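You operate a simulated robot arm through the tools that you are given. There is no shell and no other tool. Be economical: measure what you need, move in short steps, check, and stop when the job is done.

You are at the controls of a simulated two-armed robot. One attempt, no reset.

TASK
Put the 15 MM spacer from the rack ledge on top of the pink shim and the 10 MM spacer on the high rack shelf. Put the white nut cap from the rack ledge on the high rack shelf. Take the grease tub and put it on the top of the wheel plate. Any order will do. Set down upright: spacer, nut cap.

It is judged by the outcome, as a careful person would: the job done as asked, and still so three seconds after it is handed in. It fails if anything else is knocked over, pushed out of place, dropped, spilled or broken. A push-on lid holds only when it is set on centred and level and pressed home; a screw cap is set on level and turned clockwise until tight.

THE ROBOT
Two 7-joint arms with two-finger parallel grippers on one trunk, on a base that drives. Base frame: it is fixed to the floor where the robot stands at the start and does not move with it; the origin is under the middle of the robot, x ahead of it, y to its left, z up. Lengths are in mm, angles in degrees, forces in N, time in s.
The left shoulder is at the start at [60, 143, 955], the right one opposite. With the tool pointing down near the work surface each hand reaches from about 320 to 740 mm from the robot's upright axis, wherever it stands, measured 20 degrees to its own side. Places, roughly: grease tub [4250, 6750, 750]; high rack shelf [900, 900, 1200]; top of the wheel plate (57x24 cm) [320, 8420, 880]. Payload 1.57 kg a hand.
The tool frame of a hand sits at the grasp point between the pads (the TCP): z along the fingers, y along the line on which they close. The tips reach 30 mm beyond it. Largest opening 110 mm; finger width 24, thickness 12; the body of the gripper, 48 by 112 mm, starts 78 mm behind the TCP.
Orientation is told as [roll, pitch, yaw] about the base's x, y, z axes, in that order, counted from this pose: with the fingers straight down and closing along the base's y, the tool's x points along the base's -x, its y along +y and its z along -z.

THE INTERFACE
- The arms move only by the tool apply_moves. It takes "left_series", "right_series" or both (then of equal length, played together; a hand with none holds still); each is a list of rows, each an object (a shift or turn left out is 0, a gripper value left out holds the last) with "xyz": the shift along the tool's x, y, z in units of 50 mm (1.0 is 50 mm), a list of three; "delta_rot": the turn, a rotation vector about the tool's x, y, z in units of 4 degrees (1.0 is 4 degrees), a list of three. In form: [{"xyz": [tx, ty, tz], "delta_rot": [ax, ay, az]}, ...]. A call has 1 to 10 rows; each row shifts and turns the commanded pose from where the row before left it, along the tool's axes as they then stand. "left_hand" and "right_hand" are, for a hand that has rows, the opening, from 0 (shut) to 1 (fully open), set as the call begins (left out, the last holds). A call with a number of a shift or a turn outside -1 to 1 is refused whole. Each row takes 0.2 s and may step no farther than 50 mm and 8.6 degrees from the row before; otherwise, or with a gripper value out of range, the whole call is refused. Where a pose cannot be reached the arm comes as near as it can. A force on the tool above 40 N (or 10 N above the force at the start of the call, whichever is more), or a blocked arm, ends the call early, and 0.2 s more pass. The fingers move at their own pace (about 45 mm/s each) and stop on an object; they squeeze with about 43 N. The grip force told is the motor's: it shows also when the fingers shut on nothing. Time passes only in rows, and 0.2 s behind the last, so rows that do not move let the fingers close. The reply holds the time, the measured pose of the TCP, the force on the tool along the base axes, the opening and the grip force, in the units named above and with some noise, with the torque about the TCP (base axes, N m) and any sound that the robot's microphone picked up.
- Cameras (640 x 400 px; columns grow to the right, rows downward): "scene" is now at [40.1, -24.9, 1561.2]; the picture's right is [-0.35, -0.94, 0.00], its down [-0.74, 0.28, -0.61] and it looks along [0.57, -0.22, -0.79] (base axes); focal length 261 px, centre (320, 200). "left" rides on the left gripper at [70, -16, -141] in its tool frame; the picture's right is [0.23, 0.97, 0.00], its down [-0.85, 0.20, -0.48] and it looks along [-0.47, 0.11, 0.88] (tool axes); focal length 222 px, centre (320, 200). "right" rides on the right gripper at [70, 16, -141] in its tool frame; the picture's right is [-0.23, 0.97, 0.00], its down [-0.86, -0.20, -0.48] and it looks along [-0.47, -0.11, 0.88] (tool axes); focal length 222 px, centre (320, 200). There is no depth. A picture from a camera that has moved, and an enlarged one, comes with that camera's place and axes in the base frame and with its lens.
- get_image(camera): a new picture of that camera. It takes no simulated time.
- raise_lower(by): slides the trunk up (or, below 0, down) by that many mm; the arms and the scene camera ride with it, the base frame stays. It gives what a move gives, with no picture.
- drive_base(legs): drives the robot by 1 to 6 legs, each [ahead, left, turn to the left] in mm, mm and degrees, along the robot's own axes; the way and the turn of a leg run together, so that a leg with both is an arc; at most 1500 mm and 180 degrees a leg. The arms and the cameras ride along, it lands a little off, and it stops where it bumps. It gives what a move gives.
- head_to(pan, tilt): turns the head with the scene camera to pan (to the left, within 86 degrees either way) and tilt (down, from -29 to 69), counted from straight ahead of the robot. It gives what a move gives.
- close_up(camera, box): a new picture of the part [left, top, right, bottom] of that camera's present view, enlarged. It takes no simulated time.
- sign_off(): hands the job in; it is judged then, once.

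Go step by step. Nothing tells you exact positions but the pictures and the camera data: compare them with the known pose of the tool, close in by small moves and look again before you grip or let go. The budget is 165 turns and 138 pictures, counting those below and the enlarged ones. Unless the task says otherwise, let go and move clear before handing in, and close with one line.

The tools are called after ">>>" as a command line: name --argument value ..., lists and objects as JSON in quotes. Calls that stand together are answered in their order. apply_moves: Moves the arms, as the interface text tells. Its arguments: {"type":"object","properties":{"left_series":{"type":"array","items":{"type":"object","properties":{"xyz":{"type":"array","items":{"type":"number"}},"delta_rot":{"type":"array","items":{"type":"number"}}}}},"left_hand":{"type":"number"},"right_series":{"type":"array","items":{"type":"object","properties":{"xyz":{"type":"array","items":{"type":"number"}},"delta_rot":{"type":"array","items":{"type":"number"}}}}},"right_hand":{"type":"number"}},"required":[]} The other tools are called the same way: raise_lower (by) slides the trunk up or down; drive_base (legs) drives the base; head_to (pan, tilt) turns the head that bears the scene camera; get_image (camera) takes a picture; close_up (camera, box) takes an enlarged picture of a part of a camera's view; sign_off () hands the job in.

At the start:

```text
time_s: 0.0
left_tool_pos: [383.6, -72.3, 1132.3]
left_tcp_rot: [0.0, 0.1, 0.1]
left_ft_force: [-1.0, -0.4, 0.4]
left_torque: [-0.01, 0.03, -0.03]
left_finger_gap: 110.1
left_gripper_force: 0.1
right_tool_pos: [350.0, -402.0, 1131.1]
right_tcp_rot: [0.0, 0.0, 0.0]
right_ft_force: [0.4, 0.0, 0.4]
right_torque: [0.0, 0.01, 0.0]
right_finger_gap: 110.0
right_gripper_force: 0.2
trunk travel left (down, up): [-554.0, 36.0]
robot x, y, heading: [-2.4, 3.1, 0.1]
head pan, tilt: [-20.7, 52.3]
```

scene: 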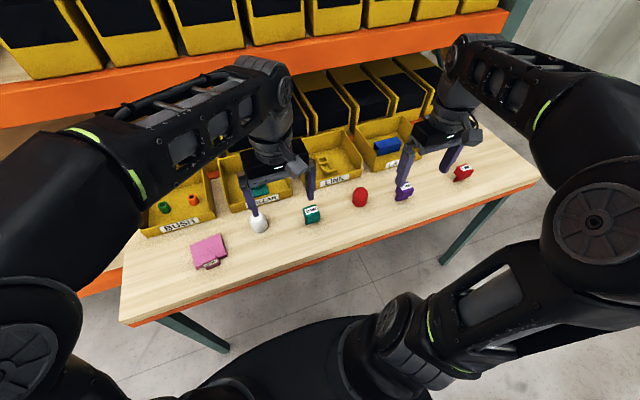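
right: 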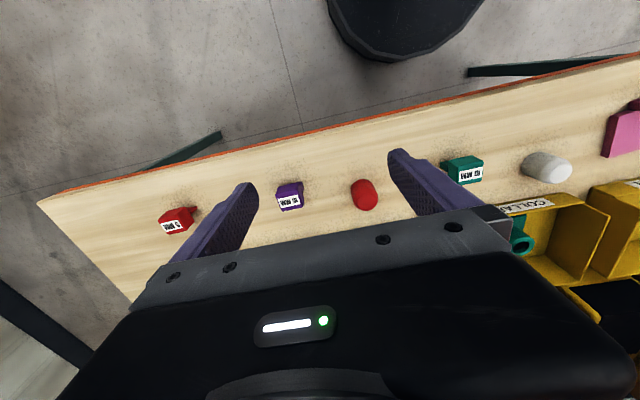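
left: 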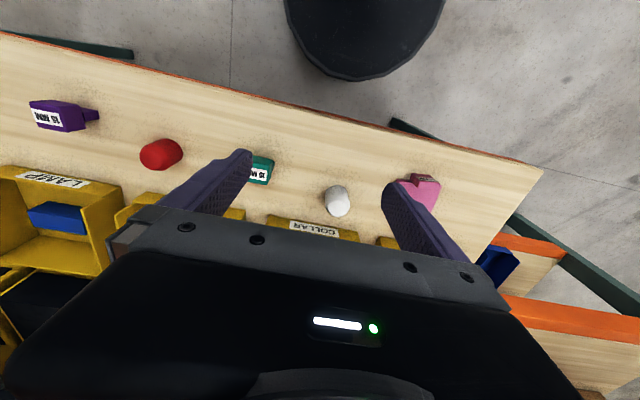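

I see a rack ledge with a pink block, white cap, green, red, purple and red spacers. I'll zoom in to read the labels.

>>> close_up --camera "scene" --box '[180, 140, 500, 290]'

>>> close_up --camera "left" --box '[0, 80, 460, 240]'

>>> close_up --camera "right" --box '[140, 130, 640, 270]'

>>> head_to --pan 45 --tilt 20

```text
2.00 times, centred on (340, 215) of scene
camera zoom: at [40.1, -24.9, 1561.2], right [-0.35, -0.94, 0.0], down [-0.74, 0.28, -0.61], along [0.57, -0.22, -0.79], focal length 522 px, centre (280, 170)
```

zoom: 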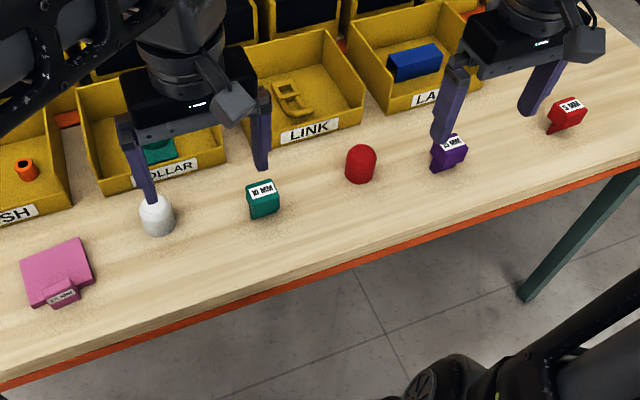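

```text
1.39 times, centred on (230, 160) of left
camera zoom: at [313.4, -88.7, 1274.4], right [-0.23, 0.97, 0.0], down [0.85, 0.2, 0.48], along [0.47, 0.11, -0.88], focal length 309 px, centre (445, 256)
```

zoom: 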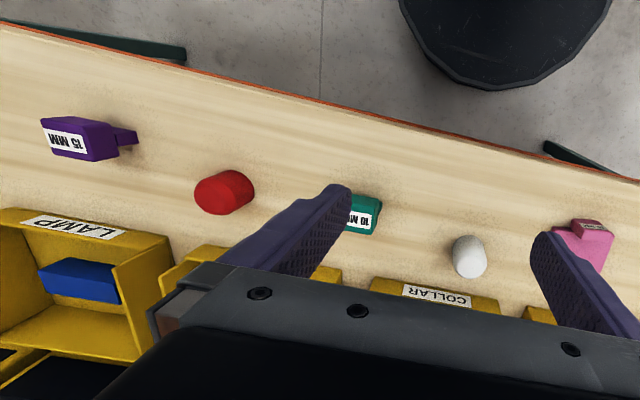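

```text
1.28 times, centred on (390, 200) of right
camera zoom: at [280.2, -384.5, 1272.0], right [0.23, 0.97, 0.0], down [0.86, -0.2, 0.48], along [0.47, -0.11, -0.88], focal length 284 px, centre (230, 200)
```

zoom: 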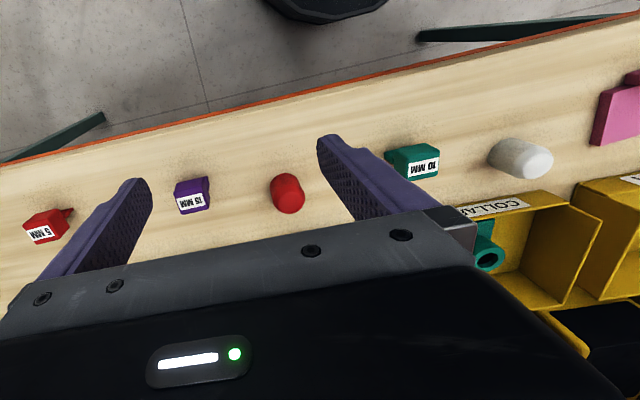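

```text
time_s: 1.4
left_tool_pos: [382.9, -71.5, 1133.4]
left_tcp_rot: [0.0, 0.0, -0.1]
left_ft_force: [-0.5, 1.0, -0.2]
left_torque: [-0.01, -0.01, 0.01]
left_finger_gap: 110.1
left_gripper_force: 0.1
right_tool_pos: [350.1, -400.6, 1130.1]
right_tcp_rot: [0.1, -0.1, -0.1]
right_ft_force: [0.0, 0.1, 0.7]
right_torque: [0.01, 0.05, -0.01]
right_finger_gap: 109.8
right_gripper_force: 0.0
trunk travel left (down, up): [-554.0, 36.0]
robot x, y, heading: [-0.5, -1.6, 0.0]
head pan, tilt: [45.0, 20.0]
```

Purple is the 15 MM, teal the 10 MM, and the red one 5 MM; the pink shim is on the ledge. Next I look at the high shelf.

>>> get_image --camera "scene"

```text
131 pictures are left
camera scene: at [36.0, 67.4, 1609.8], right [0.71, -0.71, 0.0], down [-0.24, -0.24, -0.94], along [0.66, 0.66, -0.34], focal length 261 px, centre (320, 200)
```

scene: 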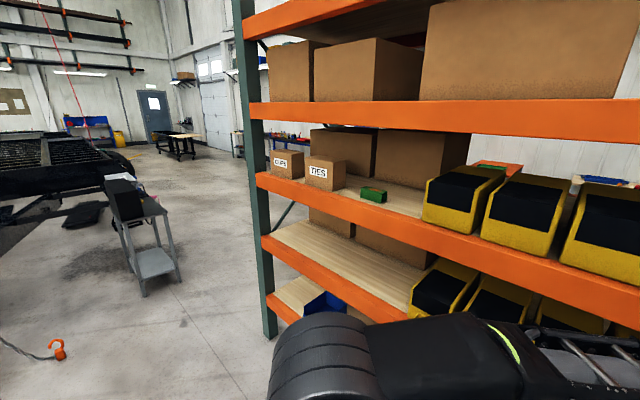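

>>> close_up --camera "scene" --box '[240, 120, 560, 320]'

>>> close_up --camera "scene" --box '[0, 60, 240, 210]'

```text
2.00 times, centred on (400, 220) of scene
camera zoom: at [36.0, 67.4, 1609.8], right [0.71, -0.71, 0.0], down [-0.24, -0.24, -0.94], along [0.66, 0.66, -0.34], focal length 522 px, centre (160, 160)
```

zoom: 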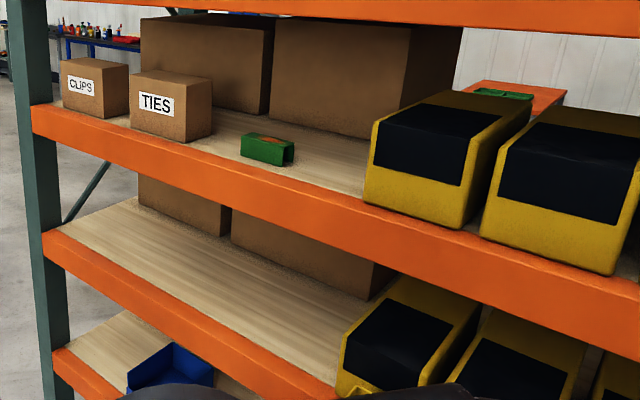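

```text
2.67 times, centred on (120, 135) of scene
camera zoom: at [36.0, 67.4, 1609.8], right [0.71, -0.71, 0.0], down [-0.24, -0.24, -0.94], along [0.66, 0.66, -0.34], focal length 696 px, centre (853, 373)
```

zoom: 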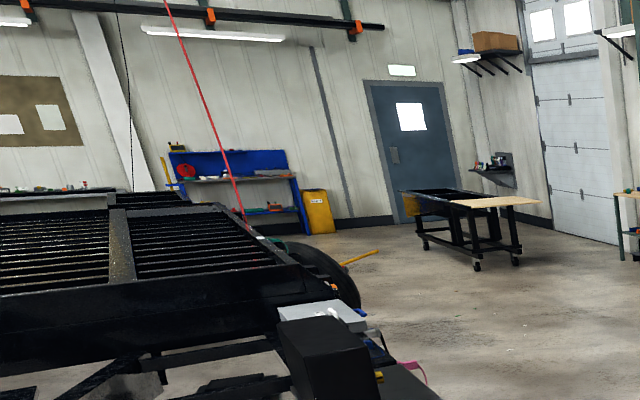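

The shelf with CLIPS/TIES lies at about z=1200, front at x≈830, with free room near y≈800. Purple 15 MM is near (473,-497), teal near (495,-160), cap near (525,-3), and pink near (487,156). I'll bring the right hand above purple and look.

>>> apply_moves --right_series '[{"xyz": [-0.8, -0.6, 0.5]}, {"xyz": [-0.8, -0.6, 0.5]}, {"xyz": [-0.8, -0.6, 0.5]}, {"xyz": [0, 0, 0.5]}]'

>>> get_image --camera "right"

>>> head_to --pan -20 --tilt 52

>>> close_up --camera "scene" --box '[320, 120, 480, 220]'

```text
refused: row 1 steps farther than a row can; nothing moved
```

```text
128 pictures are left
camera right: at [280.2, -384.5, 1272.0], right [0.23, 0.97, 0.0], down [0.86, -0.2, 0.48], along [0.47, -0.11, -0.88], focal length 222 px, centre (320, 200)
```

right: 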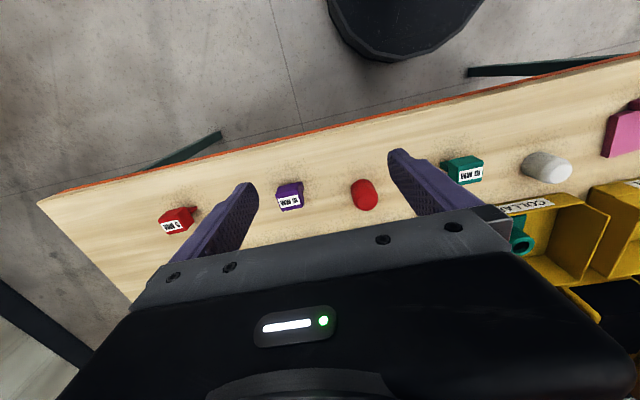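

```text
time_s: 2.7
left_tool_pos: [384.3, -72.8, 1132.7]
left_tcp_rot: [-0.1, 0.0, 0.0]
left_ft_force: [-1.1, -0.6, 0.7]
left_torque: [-0.03, -0.03, -0.05]
left_finger_gap: 110.0
left_gripper_force: 0.0
right_tool_pos: [349.6, -400.1, 1129.6]
right_tcp_rot: [0.0, 0.0, 0.1]
right_ft_force: [-0.1, 0.4, -0.2]
right_torque: [-0.02, -0.01, 0.04]
right_finger_gap: 110.2
right_gripper_force: 0.0
trunk travel left (down, up): [-554.0, 36.0]
robot x, y, heading: [-3.3, 1.3, 0.1]
head pan, tilt: [-20.0, 52.0]
```

```text
4.00 times, centred on (400, 170) of scene
camera zoom: at [40.7, -24.0, 1561.6], right [-0.34, -0.94, 0.0], down [-0.74, 0.27, -0.62], along [0.58, -0.21, -0.79], focal length 1045 px, centre (0, 320)
```

zoom: 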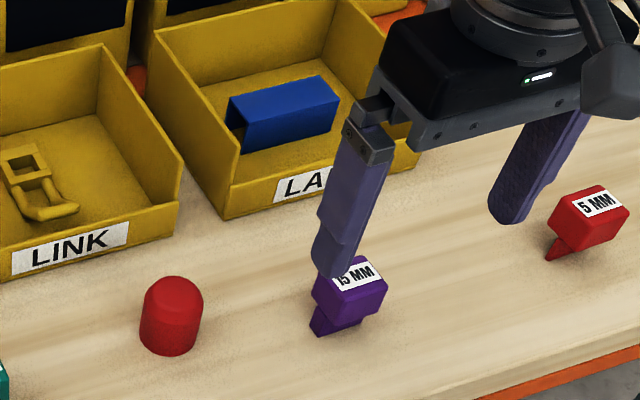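

Row too long; I'll use smaller shifts.

>>> apply_moves --right_series '[{"xyz": [-0.6, -0.5, 0.4]}, {"xyz": [-0.6, -0.5, 0.4]}, {"xyz": [-0.6, -0.5, 0.4]}, {"xyz": [-0.6, -0.4, 0.4]}]'

>>> get_image --camera "right"

>>> close_up --camera "scene" --box '[200, 170, 360, 270]'

```text
time_s: 3.7
left_tool_pos: [383.7, -72.3, 1132.4]
left_tcp_rot: [0.0, 0.0, -0.1]
left_ft_force: [0.4, -0.3, -0.3]
left_torque: [0.01, 0.03, 0.02]
left_finger_gap: 110.4
left_gripper_force: 0.0
right_tool_pos: [470.5, -499.4, 1047.3]
right_tcp_rot: [-0.1, 0.1, 0.1]
right_ft_force: [0.7, -0.1, -0.1]
right_torque: [0.01, 0.01, -0.01]
right_finger_gap: 110.1
right_gripper_force: 0.0
trunk travel left (down, up): [-554.0, 36.0]
robot x, y, heading: [2.3, -1.8, -0.1]
head pan, tilt: [-20.0, 52.0]
```

```text
126 pictures are left
camera right: at [401.2, -483.0, 1189.5], right [0.23, 0.97, 0.0], down [0.86, -0.2, 0.48], along [0.47, -0.11, -0.88], focal length 222 px, centre (320, 200)
```

right: 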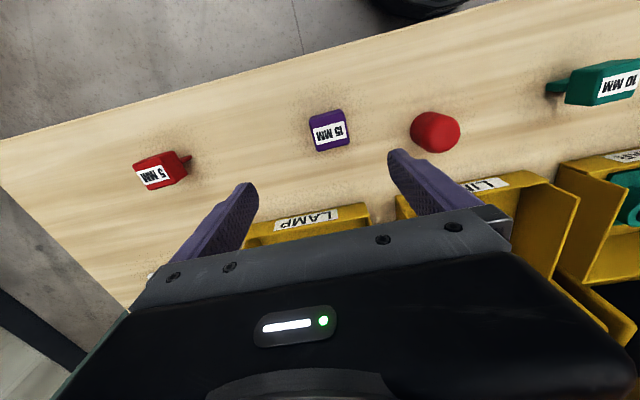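

```text
4.00 times, centred on (280, 220) of scene
camera zoom: at [41.8, -24.7, 1561.5], right [-0.34, -0.94, 0.0], down [-0.74, 0.27, -0.61], along [0.58, -0.21, -0.79], focal length 1045 px, centre (480, 120)
```

zoom: 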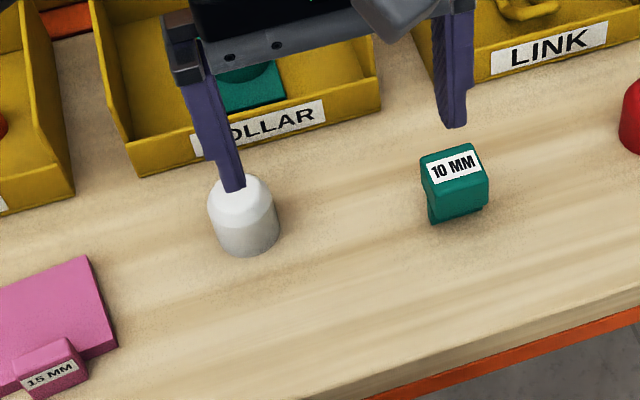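

>>> close_up --camera "right" --box '[270, 80, 390, 180]'

>>> close_up --camera "left" --box '[0, 80, 100, 150]'

>>> close_up --camera "scene" --box '[380, 150, 500, 225]'

```text
4.00 times, centred on (330, 130) of right
camera zoom: at [401.2, -483.0, 1189.5], right [0.23, 0.97, 0.0], down [0.86, -0.2, 0.48], along [0.47, -0.11, -0.88], focal length 888 px, centre (280, 480)
```

zoom: 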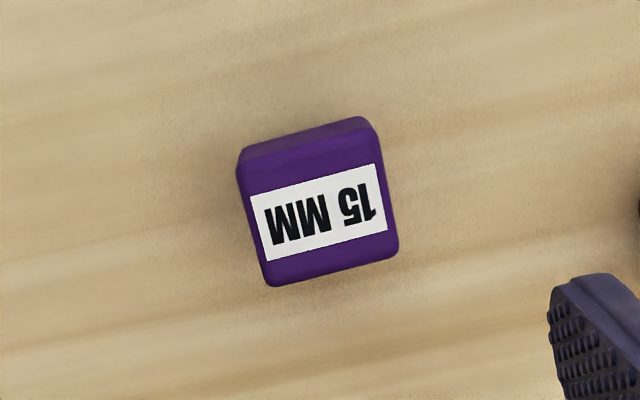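

```text
5.71 times, centred on (50, 115) of left
camera zoom: at [314.4, -89.2, 1274.1], right [-0.23, 0.97, 0.0], down [0.86, 0.2, 0.48], along [0.47, 0.11, -0.88], focal length 1269 px, centre (1863, 686)
```

zoom: 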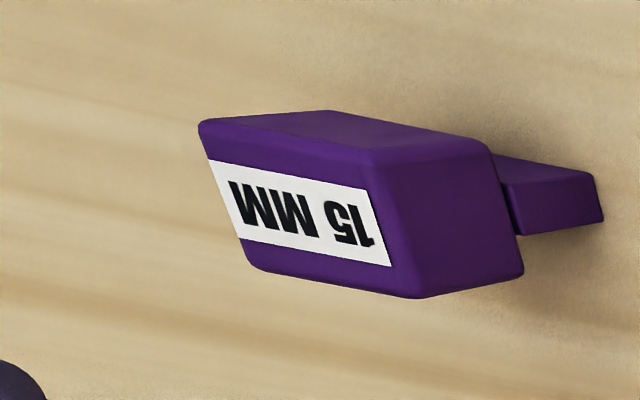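

```text
5.33 times, centred on (440, 188) of scene
camera zoom: at [41.8, -24.7, 1561.5], right [-0.34, -0.94, 0.0], down [-0.74, 0.27, -0.61], along [0.58, -0.21, -0.79], focal length 1393 px, centre (-320, 267)
```

zoom: 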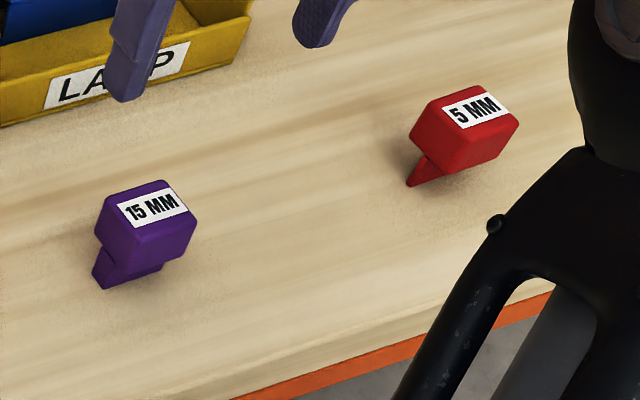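

The 15 MM spacer is a block (top at z≈912) on a narrow blade, centred near (461,-483). I'll descend straight over it and check.

>>> apply_moves --right_series '[{"xyz": [0.18, 0.3, 0.4]}, {"xyz": [0, 0, 0.8]}, {"xyz": [0, 0, 0.6]}]'

>>> get_image --camera "right"

>>> close_up --camera "scene" --box '[340, 110, 500, 210]'

```text
time_s: 4.5
left_tool_pos: [385.1, -72.5, 1131.8]
left_tcp_rot: [0.0, -0.1, 0.1]
left_ft_force: [0.5, 0.5, 0.3]
left_torque: [0.02, 0.01, 0.02]
left_finger_gap: 109.8
left_gripper_force: 0.0
right_tool_pos: [461.5, -482.9, 959.2]
right_tcp_rot: [0.0, 0.0, 0.0]
right_ft_force: [0.2, 0.3, -0.1]
right_torque: [0.02, -0.01, 0.02]
right_finger_gap: 110.0
right_gripper_force: 0.2
trunk travel left (down, up): [-554.0, 36.0]
robot x, y, heading: [0.9, -2.9, 0.1]
head pan, tilt: [-20.0, 52.0]
```

```text
121 pictures are left
camera right: at [391.6, -465.6, 1101.2], right [0.23, 0.97, 0.0], down [0.85, -0.2, 0.48], along [0.47, -0.11, -0.88], focal length 222 px, centre (320, 200)
```

right: 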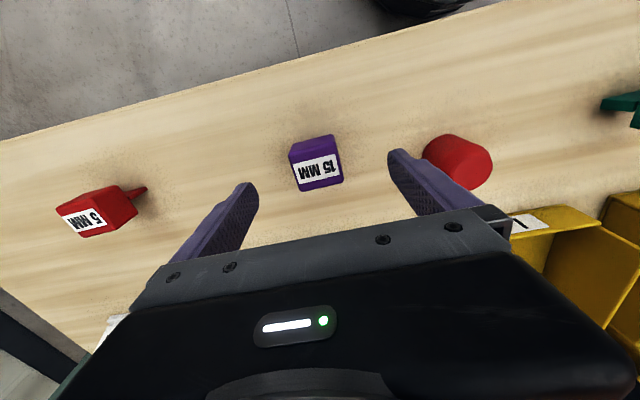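

```text
4.00 times, centred on (420, 160) of scene
camera zoom: at [41.0, -24.1, 1561.6], right [-0.34, -0.94, 0.0], down [-0.74, 0.27, -0.62], along [0.58, -0.21, -0.79], focal length 1045 px, centre (-80, 360)
```

zoom: 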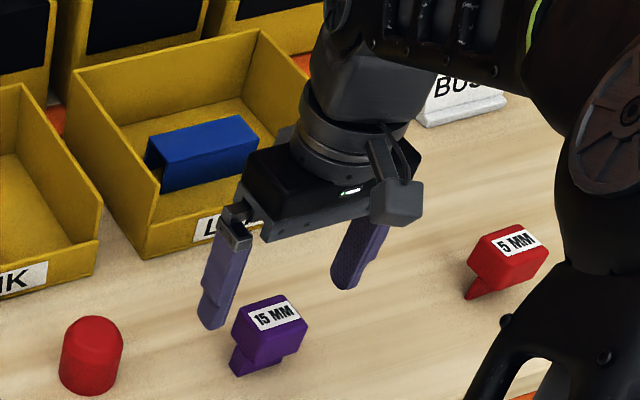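

Aligned with the block. I'll descend and grip.

>>> apply_moves --right_series '[{"xyz": [-0.02, -0.03, 0.5]}, {"xyz": [0, 0, 0.5]}, {"xyz": [0, 0, 0.34]}]'

>>> close_up --camera "scene" --box '[340, 130, 460, 230]'

```text
time_s: 5.3
left_tool_pos: [383.9, -73.9, 1132.1]
left_tcp_rot: [0.0, 0.0, 0.0]
left_ft_force: [-0.5, -0.3, 0.3]
left_torque: [0.02, 0.01, -0.02]
left_finger_gap: 110.0
left_gripper_force: 0.1
right_tool_pos: [461.8, -483.1, 894.5]
right_tcp_rot: [0.0, 0.0, 0.1]
right_ft_force: [0.0, 0.1, -0.1]
right_torque: [0.0, 0.01, 0.01]
right_finger_gap: 110.2
right_gripper_force: 0.0
trunk travel left (down, up): [-554.0, 36.0]
robot x, y, heading: [-1.4, 1.1, 0.2]
head pan, tilt: [-20.0, 52.0]
```

```text
4.00 times, centred on (400, 180) of scene
camera zoom: at [41.0, -24.3, 1561.6], right [-0.34, -0.94, 0.0], down [-0.74, 0.27, -0.62], along [0.58, -0.21, -0.79], focal length 1045 px, centre (0, 280)
```

zoom: 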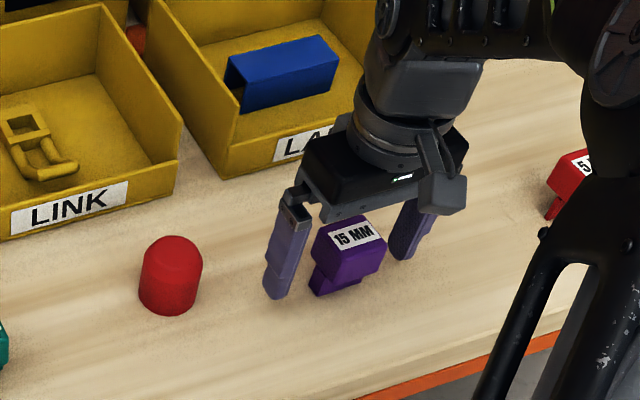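

>>> apply_moves --right_series '[{"xyz": [0, 0, 0]}, {"xyz": [0, 0, 0]}, {"xyz": [0, 0, 0]}, {"xyz": [0, 0, 0]}, {"xyz": [0, 0, 0]}, {"xyz": [0, 0, 0]}]' --right_hand 0

>>> get_image --camera "right"

```text
time_s: 6.7
left_tool_pos: [382.7, -72.6, 1132.2]
left_tcp_rot: [0.1, 0.0, 0.0]
left_ft_force: [0.6, 0.0, 0.0]
left_torque: [0.01, 0.02, 0.04]
left_finger_gap: 109.8
left_gripper_force: 0.1
right_tool_pos: [461.2, -482.9, 894.9]
right_tcp_rot: [-0.1, -0.1, 0.0]
right_ft_force: [0.4, -0.5, -0.1]
right_torque: [-0.03, 0.0, 0.01]
right_finger_gap: 43.6
right_gripper_force: 33.5
trunk travel left (down, up): [-554.0, 36.0]
robot x, y, heading: [-1.9, -4.7, -0.3]
head pan, tilt: [-20.0, 52.0]
```

```text
118 pictures are left
camera right: at [391.4, -466.5, 1036.3], right [0.23, 0.97, 0.0], down [0.86, -0.2, 0.48], along [0.47, -0.11, -0.88], focal length 222 px, centre (320, 200)
```

right: 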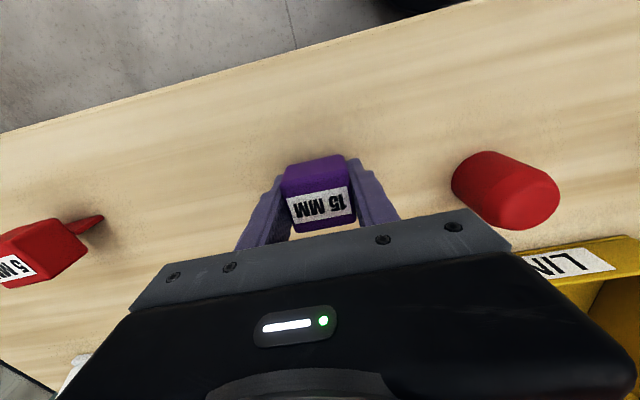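

Gripped at a 43.6 mm gap. I'll lift it and drive left so the right hand faces the pink shim.

>>> apply_moves --right_series '[{"xyz": [0, 0, -0.4]}, {"xyz": [0, 0, -0.9]}, {"xyz": [0, 0, -0.9]}, {"xyz": [0.3, 0.5, -0.7]}, {"xyz": [0.3, 0.5, -0.5]}]'

>>> drive_base --legs '[[0, 350, 0]]'

>>> head_to --pan -15 --tilt 52

>>> get_image --camera "scene"

>>> get_image --camera "right"

```text
time_s: 7.9
left_tool_pos: [383.6, -72.8, 1132.5]
left_tcp_rot: [0.0, -0.1, 0.0]
left_ft_force: [0.5, -0.2, -0.1]
left_torque: [0.0, -0.04, -0.01]
left_finger_gap: 109.8
left_gripper_force: 0.0
right_tool_pos: [430.0, -430.7, 1064.2]
right_tcp_rot: [0.1, 0.1, -0.1]
right_ft_force: [0.4, -0.1, -0.2]
right_torque: [0.01, -0.01, 0.01]
right_finger_gap: 43.3
right_gripper_force: 42.9
trunk travel left (down, up): [-554.0, 36.0]
robot x, y, heading: [0.9, -3.4, 0.2]
head pan, tilt: [-20.0, 52.0]
```

```text
time_s: 10.2
left_tool_pos: [383.0, 272.1, 1132.5]
left_tcp_rot: [0.0, 0.0, 0.3]
left_ft_force: [-0.8, 0.0, 0.2]
left_torque: [0.02, -0.01, 0.0]
left_finger_gap: 110.0
left_gripper_force: 0.0
right_tool_pos: [432.5, -87.4, 1063.7]
right_tcp_rot: [0.0, -0.1, 0.3]
right_ft_force: [0.0, 0.3, -0.8]
right_torque: [0.02, -0.01, 0.01]
right_finger_gap: 43.6
right_gripper_force: 42.9
trunk travel left (down, up): [-554.0, 36.0]
robot x, y, heading: [-3.9, 343.3, 0.3]
head pan, tilt: [-20.0, 52.0]
```

```text
time_s: 10.8
left_tool_pos: [382.2, 270.0, 1133.6]
left_tcp_rot: [0.0, -0.1, 0.3]
left_ft_force: [0.9, 0.3, -0.2]
left_torque: [0.02, -0.01, 0.0]
left_finger_gap: 109.9
left_gripper_force: 0.2
right_tool_pos: [432.5, -88.6, 1063.3]
right_tcp_rot: [0.0, -0.1, 0.3]
right_ft_force: [-0.7, 0.3, -1.0]
right_torque: [0.04, 0.01, -0.01]
right_finger_gap: 43.6
right_gripper_force: 43.3
trunk travel left (down, up): [-554.0, 36.0]
robot x, y, heading: [1.2, 338.1, 0.3]
head pan, tilt: [-15.0, 52.0]
```

```text
117 pictures are left
camera scene: at [42.0, 323.2, 1561.5], right [-0.25, -0.97, 0.0], down [-0.76, 0.2, -0.62], along [0.6, -0.16, -0.79], focal length 261 px, centre (320, 200)
```

scene: 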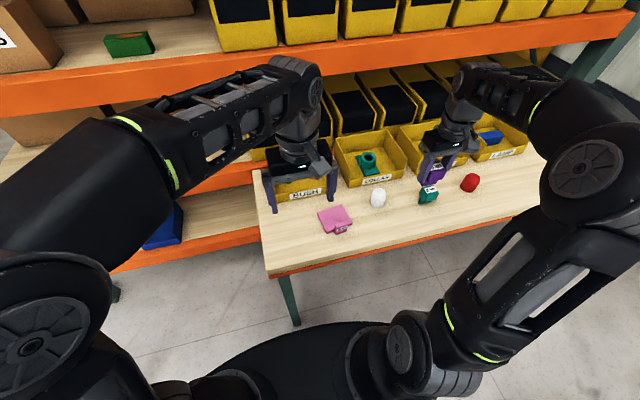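

```text
116 pictures are left
camera right: at [362.5, -72.8, 1206.1], right [0.22, 0.97, 0.0], down [0.86, -0.2, 0.48], along [0.47, -0.11, -0.88], focal length 222 px, centre (320, 200)
```

right: 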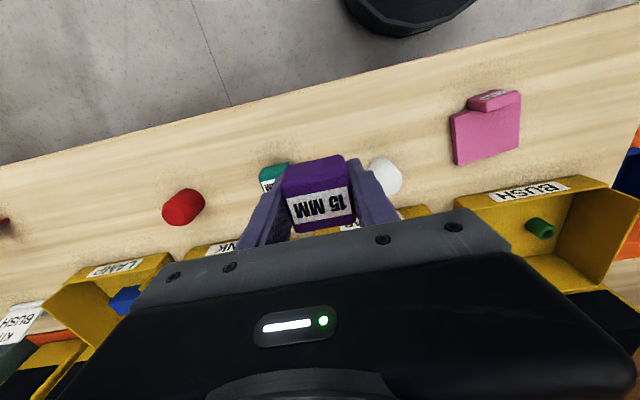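

>>> apply_moves --right_series '[{"xyz": [-0.15, 0.85, 0]}, {"xyz": [-0.15, 0.85, 0]}, {"xyz": [-0.15, 0.85, 0]}, {"xyz": [-0.15, 0.85, 0]}]' --left_series '[{"xyz": [0.2, 0.85, 0]}, {"xyz": [0.2, 0.85, 0]}, {"xyz": [0, 0.6, 0]}, {"xyz": [0, 0, 0]}]'

>>> get_image --camera "right"

>>> close_up --camera "scene" --box '[280, 160, 420, 260]'

```text
time_s: 11.8
left_tool_pos: [363.5, 383.8, 1132.4]
left_tcp_rot: [0.0, 0.0, 0.2]
left_ft_force: [-0.4, 0.0, -0.1]
left_torque: [0.0, -0.01, 0.04]
left_finger_gap: 110.2
left_gripper_force: 0.1
right_tool_pos: [462.1, 83.6, 1064.0]
right_tcp_rot: [0.1, 0.0, 0.2]
right_ft_force: [1.2, 0.8, -0.3]
right_torque: [0.0, -0.01, -0.02]
right_finger_gap: 43.4
right_gripper_force: 43.0
trunk travel left (down, up): [-554.0, 36.0]
robot x, y, heading: [0.2, 336.9, 0.4]
head pan, tilt: [-15.0, 52.0]
```

```text
115 pictures are left
camera right: at [391.8, 99.0, 1206.3], right [0.22, 0.97, 0.0], down [0.86, -0.2, 0.48], along [0.47, -0.11, -0.88], focal length 222 px, centre (320, 200)
```

right: 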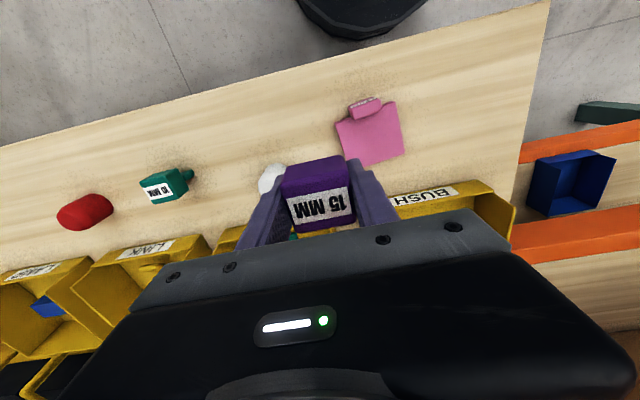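

```text
4.00 times, centred on (350, 210) of scene
camera zoom: at [42.3, 323.6, 1561.5], right [-0.25, -0.97, 0.0], down [-0.76, 0.2, -0.62], along [0.6, -0.16, -0.79], focal length 1045 px, centre (200, 160)
```

zoom: 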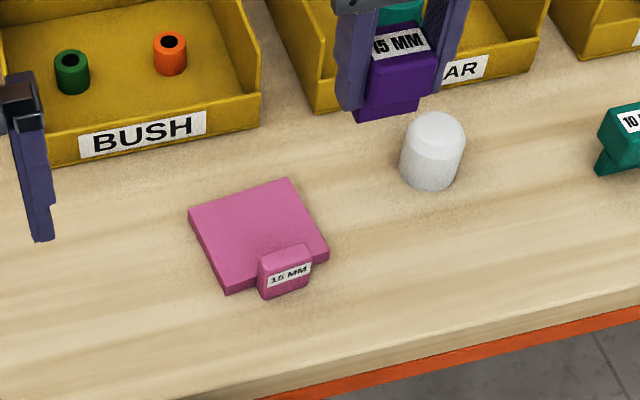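

Pink plate centre ≈ (491,156), about 85x80 mm. I'll move over it and lower partway.

>>> apply_moves --right_series '[{"xyz": [-0.3, 0.75, 0]}, {"xyz": [-0.3, 0.72, 0]}, {"xyz": [0, 0, 0.9]}, {"xyz": [0, 0, 0.9]}, {"xyz": [0, 0, 0.7]}]'

>>> close_up --camera "scene" --box '[280, 160, 420, 260]'

>>> get_image --camera "right"

```text
time_s: 13.0
left_tool_pos: [365.4, 384.8, 1131.0]
left_tcp_rot: [0.0, 0.0, 0.5]
left_ft_force: [-0.2, 0.2, -0.3]
left_torque: [-0.02, -0.02, 0.0]
left_finger_gap: 110.0
left_gripper_force: 0.0
right_tool_pos: [491.0, 155.3, 935.9]
right_tcp_rot: [0.1, 0.0, 0.2]
right_ft_force: [0.8, -0.1, -1.2]
right_torque: [-0.02, 0.0, 0.0]
right_finger_gap: 43.4
right_gripper_force: 43.4
trunk travel left (down, up): [-554.0, 36.0]
robot x, y, heading: [-2.3, 340.1, 0.3]
head pan, tilt: [-15.0, 52.0]
```

```text
4.00 times, centred on (350, 210) of scene
camera zoom: at [42.6, 323.5, 1561.6], right [-0.25, -0.97, 0.0], down [-0.76, 0.2, -0.62], along [0.6, -0.16, -0.79], focal length 1045 px, centre (200, 160)
```

zoom: 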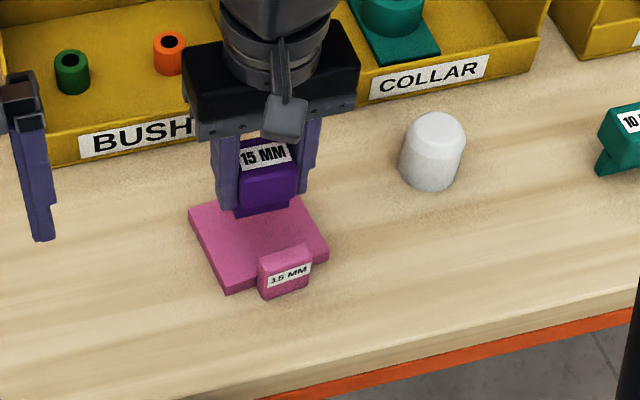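

```text
112 pictures are left
camera right: at [420.9, 171.8, 1079.3], right [0.22, 0.97, 0.0], down [0.86, -0.2, 0.48], along [0.47, -0.11, -0.88], focal length 222 px, centre (320, 200)
```

right: 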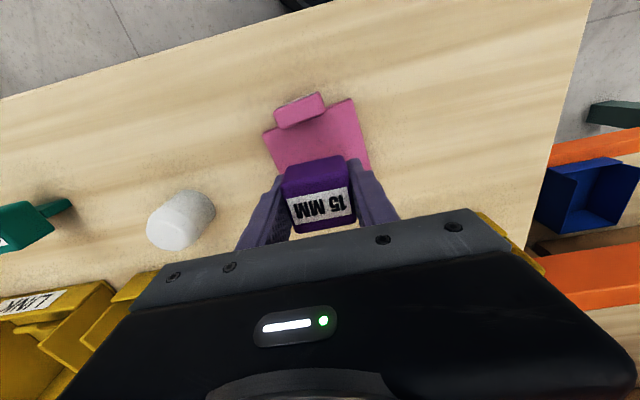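

>>> apply_moves --right_series '[{"xyz": [0, 0, 0.2]}, {"xyz": [0, 0, 0.1]}, {"xyz": [0, 0, 0.05]}]'

>>> close_up --camera "scene" --box '[320, 180, 380, 240]'

```text
time_s: 13.8
left_tool_pos: [364.4, 384.4, 1132.5]
left_tcp_rot: [0.0, 0.0, 0.3]
left_ft_force: [0.6, -0.6, -0.5]
left_torque: [0.01, 0.01, 0.0]
left_finger_gap: 110.1
left_gripper_force: 0.0
right_tool_pos: [491.5, 155.4, 922.1]
right_tcp_rot: [0.0, -0.1, 0.2]
right_ft_force: [0.6, 0.0, -1.0]
right_torque: [0.01, 0.02, 0.02]
right_finger_gap: 43.3
right_gripper_force: 43.0
trunk travel left (down, up): [-554.0, 36.0]
robot x, y, heading: [-0.3, 340.7, 0.4]
head pan, tilt: [-15.0, 52.0]
```

```text
6.67 times, centred on (350, 210) of scene
camera zoom: at [42.2, 323.6, 1561.5], right [-0.25, -0.97, 0.0], down [-0.76, 0.2, -0.62], along [0.6, -0.16, -0.79], focal length 1741 px, centre (120, 133)
```

zoom: 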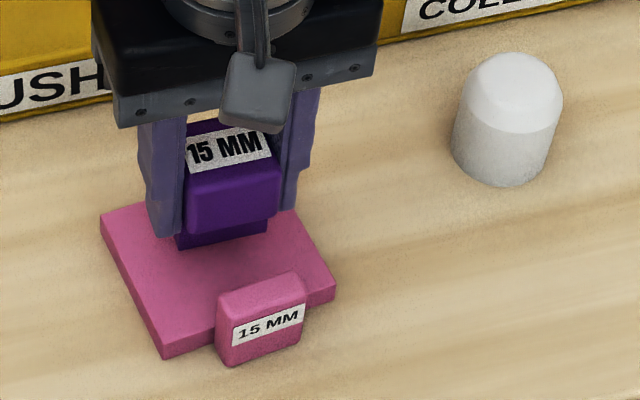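

>>> apply_moves --right_series '[{"xyz": [0, 0, 0.06]}, {"xyz": [0, 0, 0.06]}, {"xyz": [0, 0, 0.04]}]'

```text
time_s: 14.6
left_tool_pos: [362.9, 385.3, 1133.7]
left_tcp_rot: [0.0, 0.0, 0.3]
left_ft_force: [-0.2, -1.3, 0.4]
left_torque: [-0.03, -0.02, 0.0]
left_finger_gap: 110.0
left_gripper_force: 0.1
right_tool_pos: [491.9, 154.9, 913.7]
right_tcp_rot: [-0.1, 0.0, 0.3]
right_ft_force: [-0.2, 0.1, -1.1]
right_torque: [0.01, 0.03, 0.01]
right_finger_gap: 43.5
right_gripper_force: 42.9
trunk travel left (down, up): [-554.0, 36.0]
robot x, y, heading: [-1.1, 339.3, 0.4]
head pan, tilt: [-15.0, 52.0]
```

>>> apply_moves --right_series '[{"xyz": [0, 0, 0.04]}, {"xyz": [0, 0, 0.04]}]'

>>> close_up --camera "scene" --box '[320, 180, 380, 240]'

```text
time_s: 15.2
left_tool_pos: [364.2, 384.9, 1132.8]
left_tcp_rot: [0.0, 0.1, 0.3]
left_ft_force: [0.0, 0.6, -0.8]
left_torque: [-0.01, 0.0, -0.01]
left_finger_gap: 110.3
left_gripper_force: 0.0
right_tool_pos: [491.1, 155.3, 909.1]
right_tcp_rot: [0.0, 0.0, 0.3]
right_ft_force: [-0.2, -0.2, -0.2]
right_torque: [-0.01, -0.02, 0.01]
right_finger_gap: 43.4
right_gripper_force: 43.2
trunk travel left (down, up): [-554.0, 36.0]
robot x, y, heading: [-3.7, 341.5, 0.5]
head pan, tilt: [-15.0, 52.0]
```

```text
6.67 times, centred on (350, 210) of scene
camera zoom: at [42.0, 323.6, 1561.5], right [-0.25, -0.97, 0.0], down [-0.76, 0.2, -0.62], along [0.6, -0.16, -0.79], focal length 1741 px, centre (120, 133)
```

zoom: 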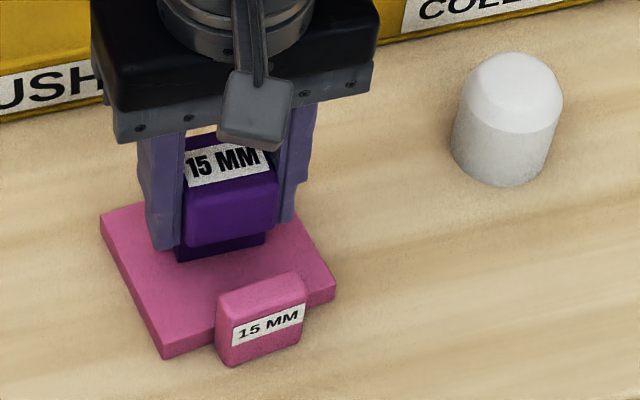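

>>> apply_moves --right_series '[{"xyz": [0, 0, 0.03]}, {"xyz": [0, 0, 0.03]}]'

```text
time_s: 15.8
left_tool_pos: [363.0, 384.6, 1133.4]
left_tcp_rot: [-0.1, -0.1, 0.2]
left_ft_force: [-0.5, -0.3, -0.1]
left_torque: [0.02, -0.01, -0.01]
left_finger_gap: 110.0
left_gripper_force: 0.0
right_tool_pos: [490.3, 155.4, 910.0]
right_tcp_rot: [-0.1, -0.1, 0.3]
right_ft_force: [-3.8, -0.7, 14.9]
right_torque: [-0.06, 0.25, 0.0]
right_finger_gap: 43.4
right_gripper_force: 42.8
trunk travel left (down, up): [-554.0, 36.0]
robot x, y, heading: [-0.7, 340.5, 0.3]
head pan, tilt: [-15.0, 52.0]
```

Contact (15 N). I'll release.

>>> apply_moves --right_series '[{"xyz": [0, 0, -0.02]}, {"xyz": [0, 0, 0]}, {"xyz": [0, 0, 0]}, {"xyz": [0, 0, 0]}]' --right_hand 0.9

>>> close_up --camera "scene" --box '[320, 180, 380, 240]'

```text
time_s: 16.8
left_tool_pos: [364.9, 384.8, 1132.6]
left_tcp_rot: [0.0, -0.1, 0.3]
left_ft_force: [-0.8, -0.1, -1.0]
left_torque: [-0.04, -0.02, 0.0]
left_finger_gap: 109.9
left_gripper_force: 0.0
right_tool_pos: [493.4, 155.4, 908.9]
right_tcp_rot: [0.1, 0.0, 0.3]
right_ft_force: [0.3, 0.1, -0.4]
right_torque: [0.04, -0.01, 0.01]
right_finger_gap: 99.1
right_gripper_force: 0.1
trunk travel left (down, up): [-554.0, 36.0]
robot x, y, heading: [-0.6, 341.6, 0.4]
head pan, tilt: [-15.0, 52.0]
```

```text
6.67 times, centred on (350, 210) of scene
camera zoom: at [42.1, 323.6, 1561.5], right [-0.25, -0.97, 0.0], down [-0.76, 0.2, -0.62], along [0.6, -0.16, -0.79], focal length 1741 px, centre (120, 133)
```

zoom: 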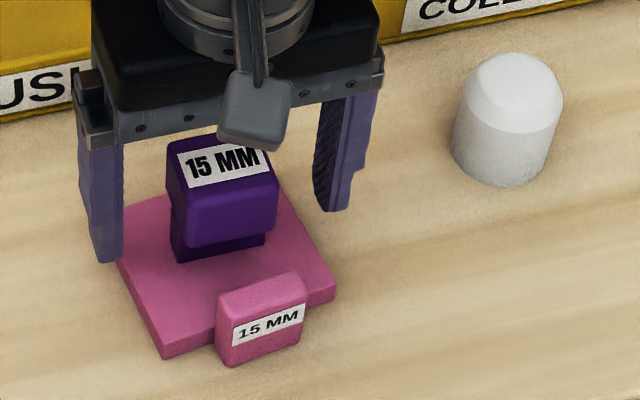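

Standing well on the pink shim. I'll lift clear and drive back right for the teal spacer and the cap.

>>> apply_moves --right_series '[{"xyz": [0, 0, -0.5]}, {"xyz": [0, 0, -0.9]}, {"xyz": [0, 0, -0.9]}, {"xyz": [0, 0, -0.9]}]'

>>> drive_base --legs '[[0, -320, 0]]'

>>> get_image --camera "scene"

>>> get_image --camera "right"

```text
time_s: 17.8
left_tool_pos: [364.6, 385.3, 1132.9]
left_tcp_rot: [-0.1, 0.1, 0.3]
left_ft_force: [0.6, 0.5, -0.2]
left_torque: [0.02, -0.06, 0.01]
left_finger_gap: 110.1
left_gripper_force: 0.0
right_tool_pos: [488.9, 153.8, 1066.5]
right_tcp_rot: [-0.2, 0.0, 0.3]
right_ft_force: [0.4, 0.2, 0.7]
right_torque: [0.0, 0.0, -0.03]
right_finger_gap: 98.8
right_gripper_force: 0.1
trunk travel left (down, up): [-554.0, 36.0]
robot x, y, heading: [-1.8, 341.9, 0.1]
head pan, tilt: [-15.0, 52.0]
```

```text
time_s: 20.0
left_tool_pos: [365.9, 57.6, 1133.3]
left_tcp_rot: [0.0, 0.0, 0.4]
left_ft_force: [0.4, -0.1, -0.1]
left_torque: [-0.01, 0.03, -0.01]
left_finger_gap: 109.9
left_gripper_force: 0.0
right_tool_pos: [491.9, -173.6, 1065.5]
right_tcp_rot: [-0.1, 0.0, 0.4]
right_ft_force: [-0.1, 0.9, -0.7]
right_torque: [0.03, 0.02, 0.01]
right_finger_gap: 99.1
right_gripper_force: 0.1
trunk travel left (down, up): [-554.0, 36.0]
robot x, y, heading: [0.8, 13.4, 0.3]
head pan, tilt: [-15.0, 52.0]
```

```text
108 pictures are left
camera scene: at [43.9, -4.9, 1561.5], right [-0.25, -0.97, 0.0], down [-0.76, 0.2, -0.62], along [0.6, -0.15, -0.79], focal length 261 px, centre (320, 200)
```

scene: 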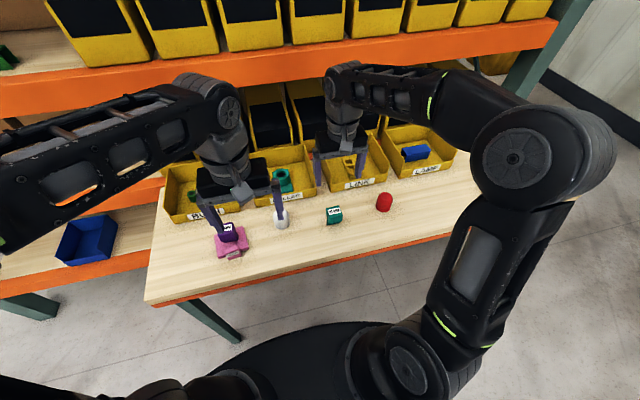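

```text
107 pictures are left
camera right: at [421.8, -157.3, 1208.3], right [0.22, 0.98, 0.0], down [0.86, -0.19, 0.48], along [0.47, -0.1, -0.88], focal length 222 px, centre (320, 200)
```

right: 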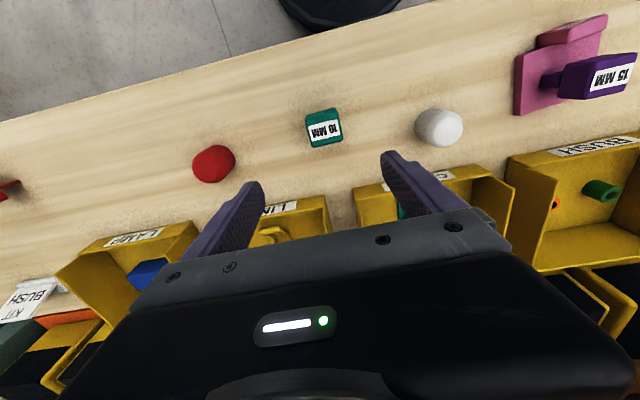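

Teal 10 MM label at about (482,-163,912). I'll descend over it.

>>> apply_moves --right_series '[{"xyz": [0.2, 0.21, 0.4]}, {"xyz": [0, 0, 0.9]}, {"xyz": [0, 0, 0.8]}]' --right_hand 1

>>> get_image --camera "right"

>>> close_up --camera "scene" --box '[260, 140, 400, 240]'

```text
time_s: 20.8
left_tool_pos: [364.4, 57.9, 1132.2]
left_tcp_rot: [-0.1, 0.0, 0.4]
left_ft_force: [0.6, 0.7, -0.4]
left_torque: [0.0, 0.02, -0.01]
left_finger_gap: 110.0
left_gripper_force: 0.1
right_tool_pos: [480.7, -160.3, 961.9]
right_tcp_rot: [0.0, -0.1, 0.4]
right_ft_force: [-0.3, -1.0, 0.4]
right_torque: [-0.03, 0.01, -0.01]
right_finger_gap: 109.8
right_gripper_force: 0.1
trunk travel left (down, up): [-554.0, 36.0]
robot x, y, heading: [2.4, 11.0, 0.4]
head pan, tilt: [-15.0, 52.0]
```

```text
106 pictures are left
camera right: at [409.8, -144.0, 1104.1], right [0.22, 0.98, 0.0], down [0.86, -0.19, 0.48], along [0.47, -0.11, -0.88], focal length 222 px, centre (320, 200)
```

right: 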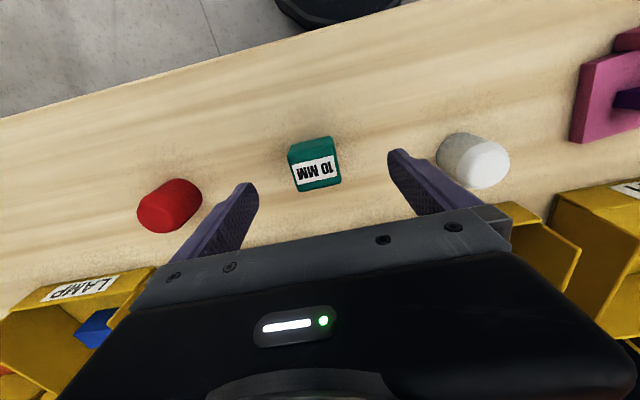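

```text
4.00 times, centred on (330, 190) of scene
camera zoom: at [44.3, -3.8, 1561.6], right [-0.25, -0.97, 0.0], down [-0.76, 0.2, -0.62], along [0.6, -0.16, -0.79], focal length 1045 px, centre (280, 240)
```

zoom: 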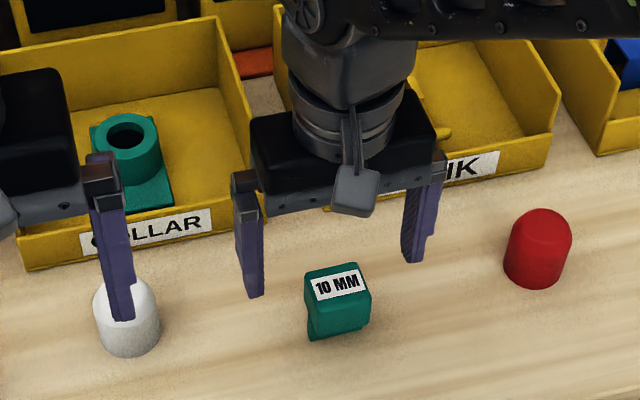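

>>> apply_moves --right_series '[{"xyz": [-0.03, -0.1, 0.4]}, {"xyz": [0, 0, 0.5]}, {"xyz": [0, 0, 0.44]}]'

>>> apply_moves --right_series '[{"xyz": [0, 0, 0]}, {"xyz": [0, 0, 0]}, {"xyz": [0, 0, 0]}, {"xyz": [0, 0, 0]}, {"xyz": [0, 0, 0]}, {"xyz": [0, 0, 0]}]' --right_hand 0

>>> get_image --camera "right"

```text
time_s: 21.6
left_tool_pos: [365.3, 58.0, 1132.8]
left_tcp_rot: [0.0, -0.1, 0.4]
left_ft_force: [0.0, -0.2, -0.1]
left_torque: [-0.04, -0.01, -0.03]
left_finger_gap: 110.2
left_gripper_force: 0.0
right_tool_pos: [481.6, -167.4, 896.4]
right_tcp_rot: [0.0, 0.0, 0.4]
right_ft_force: [-0.3, 0.0, 0.6]
right_torque: [-0.01, -0.01, 0.0]
right_finger_gap: 110.2
right_gripper_force: 0.0
trunk travel left (down, up): [-554.0, 36.0]
robot x, y, heading: [1.2, 11.8, 0.3]
head pan, tilt: [-15.0, 52.0]
```

```text
time_s: 23.0
left_tool_pos: [366.3, 57.9, 1133.4]
left_tcp_rot: [0.0, 0.0, 0.4]
left_ft_force: [0.2, -0.2, 0.3]
left_torque: [-0.01, -0.02, 0.0]
left_finger_gap: 110.3
left_gripper_force: 0.0
right_tool_pos: [480.5, -167.5, 896.8]
right_tcp_rot: [0.0, 0.1, 0.4]
right_ft_force: [0.0, 0.4, 0.0]
right_torque: [-0.02, 0.01, -0.03]
right_finger_gap: 43.5
right_gripper_force: 33.6
trunk travel left (down, up): [-554.0, 36.0]
robot x, y, heading: [1.9, 14.2, 0.5]
head pan, tilt: [-15.0, 52.0]
```

```text
104 pictures are left
camera right: at [411.5, -151.4, 1039.5], right [0.22, 0.98, 0.0], down [0.86, -0.19, 0.48], along [0.47, -0.11, -0.88], focal length 222 px, centre (320, 200)
```

right: 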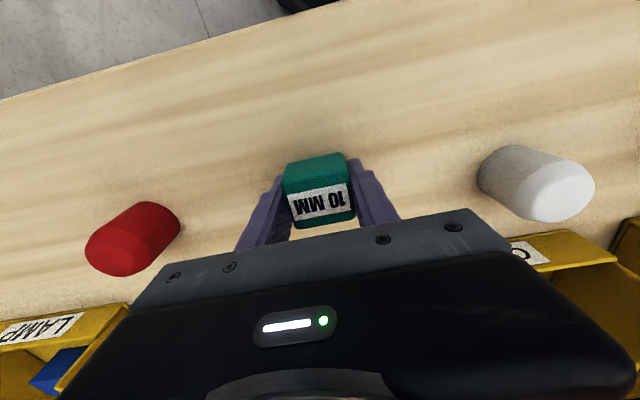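

Gripped. I'll lift it aside to the right and bring the left hand over the white cap.

>>> apply_moves --right_series '[{"xyz": [0, 0, -0.5]}, {"xyz": [0, 0, -0.9]}, {"xyz": [0, 0, -0.9]}, {"xyz": [0, -0.6, -0.7]}, {"xyz": [0.3, -0.8, -0.4]}, {"xyz": [0.3, -0.8, -0.4]}, {"xyz": [0.3, -0.8, 0]}]'

>>> apply_moves --left_series '[{"xyz": [-0.7, -0.3, 0.3]}, {"xyz": [-0.7, -0.3, 0.3]}, {"xyz": [-0.7, -0.3, 0.3]}, {"xyz": [-0.7, -0.2, 0.3]}]'

>>> get_image --camera "left"

>>> close_up --camera "scene" --box '[210, 160, 350, 260]'

```text
time_s: 24.6
left_tool_pos: [365.9, 56.9, 1132.1]
left_tcp_rot: [0.0, 0.0, 0.5]
left_ft_force: [-0.3, -0.5, -0.6]
left_torque: [0.01, -0.01, 0.02]
left_finger_gap: 109.7
left_gripper_force: 0.1
right_tool_pos: [440.4, -318.6, 1082.1]
right_tcp_rot: [0.0, 0.0, 0.5]
right_ft_force: [-0.3, -0.9, 0.2]
right_torque: [0.0, 0.02, 0.02]
right_finger_gap: 43.4
right_gripper_force: 43.0
trunk travel left (down, up): [-554.0, 36.0]
robot x, y, heading: [4.0, 15.1, 0.5]
head pan, tilt: [-15.0, 52.0]
```

```text
time_s: 25.6
left_tool_pos: [509.2, 4.3, 1070.8]
left_tcp_rot: [0.0, 0.0, 0.4]
left_ft_force: [-0.2, 0.1, -0.2]
left_torque: [-0.02, 0.04, -0.02]
left_finger_gap: 109.9
left_gripper_force: 0.1
right_tool_pos: [441.8, -317.8, 1083.8]
right_tcp_rot: [0.0, 0.1, 0.4]
right_ft_force: [0.1, -0.8, -0.5]
right_torque: [-0.01, 0.03, 0.0]
right_finger_gap: 43.3
right_gripper_force: 42.8
trunk travel left (down, up): [-554.0, 36.0]
robot x, y, heading: [3.3, 12.2, 0.2]
head pan, tilt: [-15.0, 52.0]
```

```text
103 pictures are left
camera left: at [440.1, -13.0, 1212.6], right [-0.23, 0.97, 0.0], down [0.85, 0.21, 0.48], along [0.47, 0.11, -0.88], focal length 222 px, centre (320, 200)
```

left: 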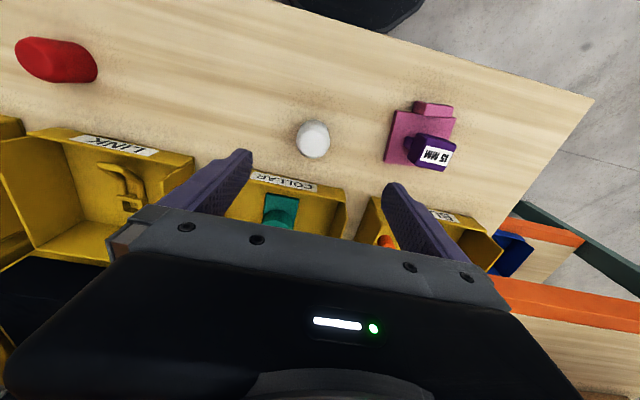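

```text
4.00 times, centred on (280, 210) of scene
camera zoom: at [45.1, -4.0, 1561.5], right [-0.25, -0.97, 0.0], down [-0.76, 0.2, -0.61], along [0.6, -0.15, -0.79], focal length 1045 px, centre (480, 160)
```

zoom: 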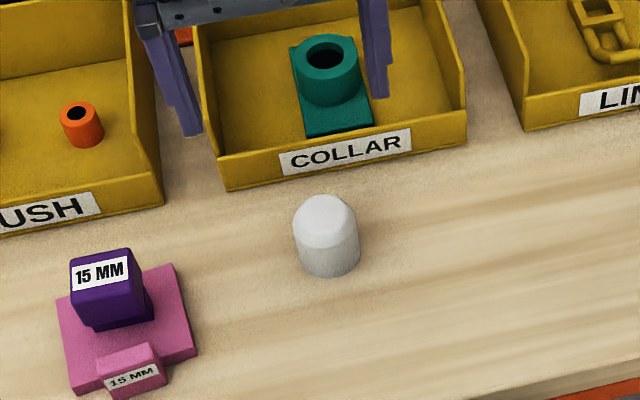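

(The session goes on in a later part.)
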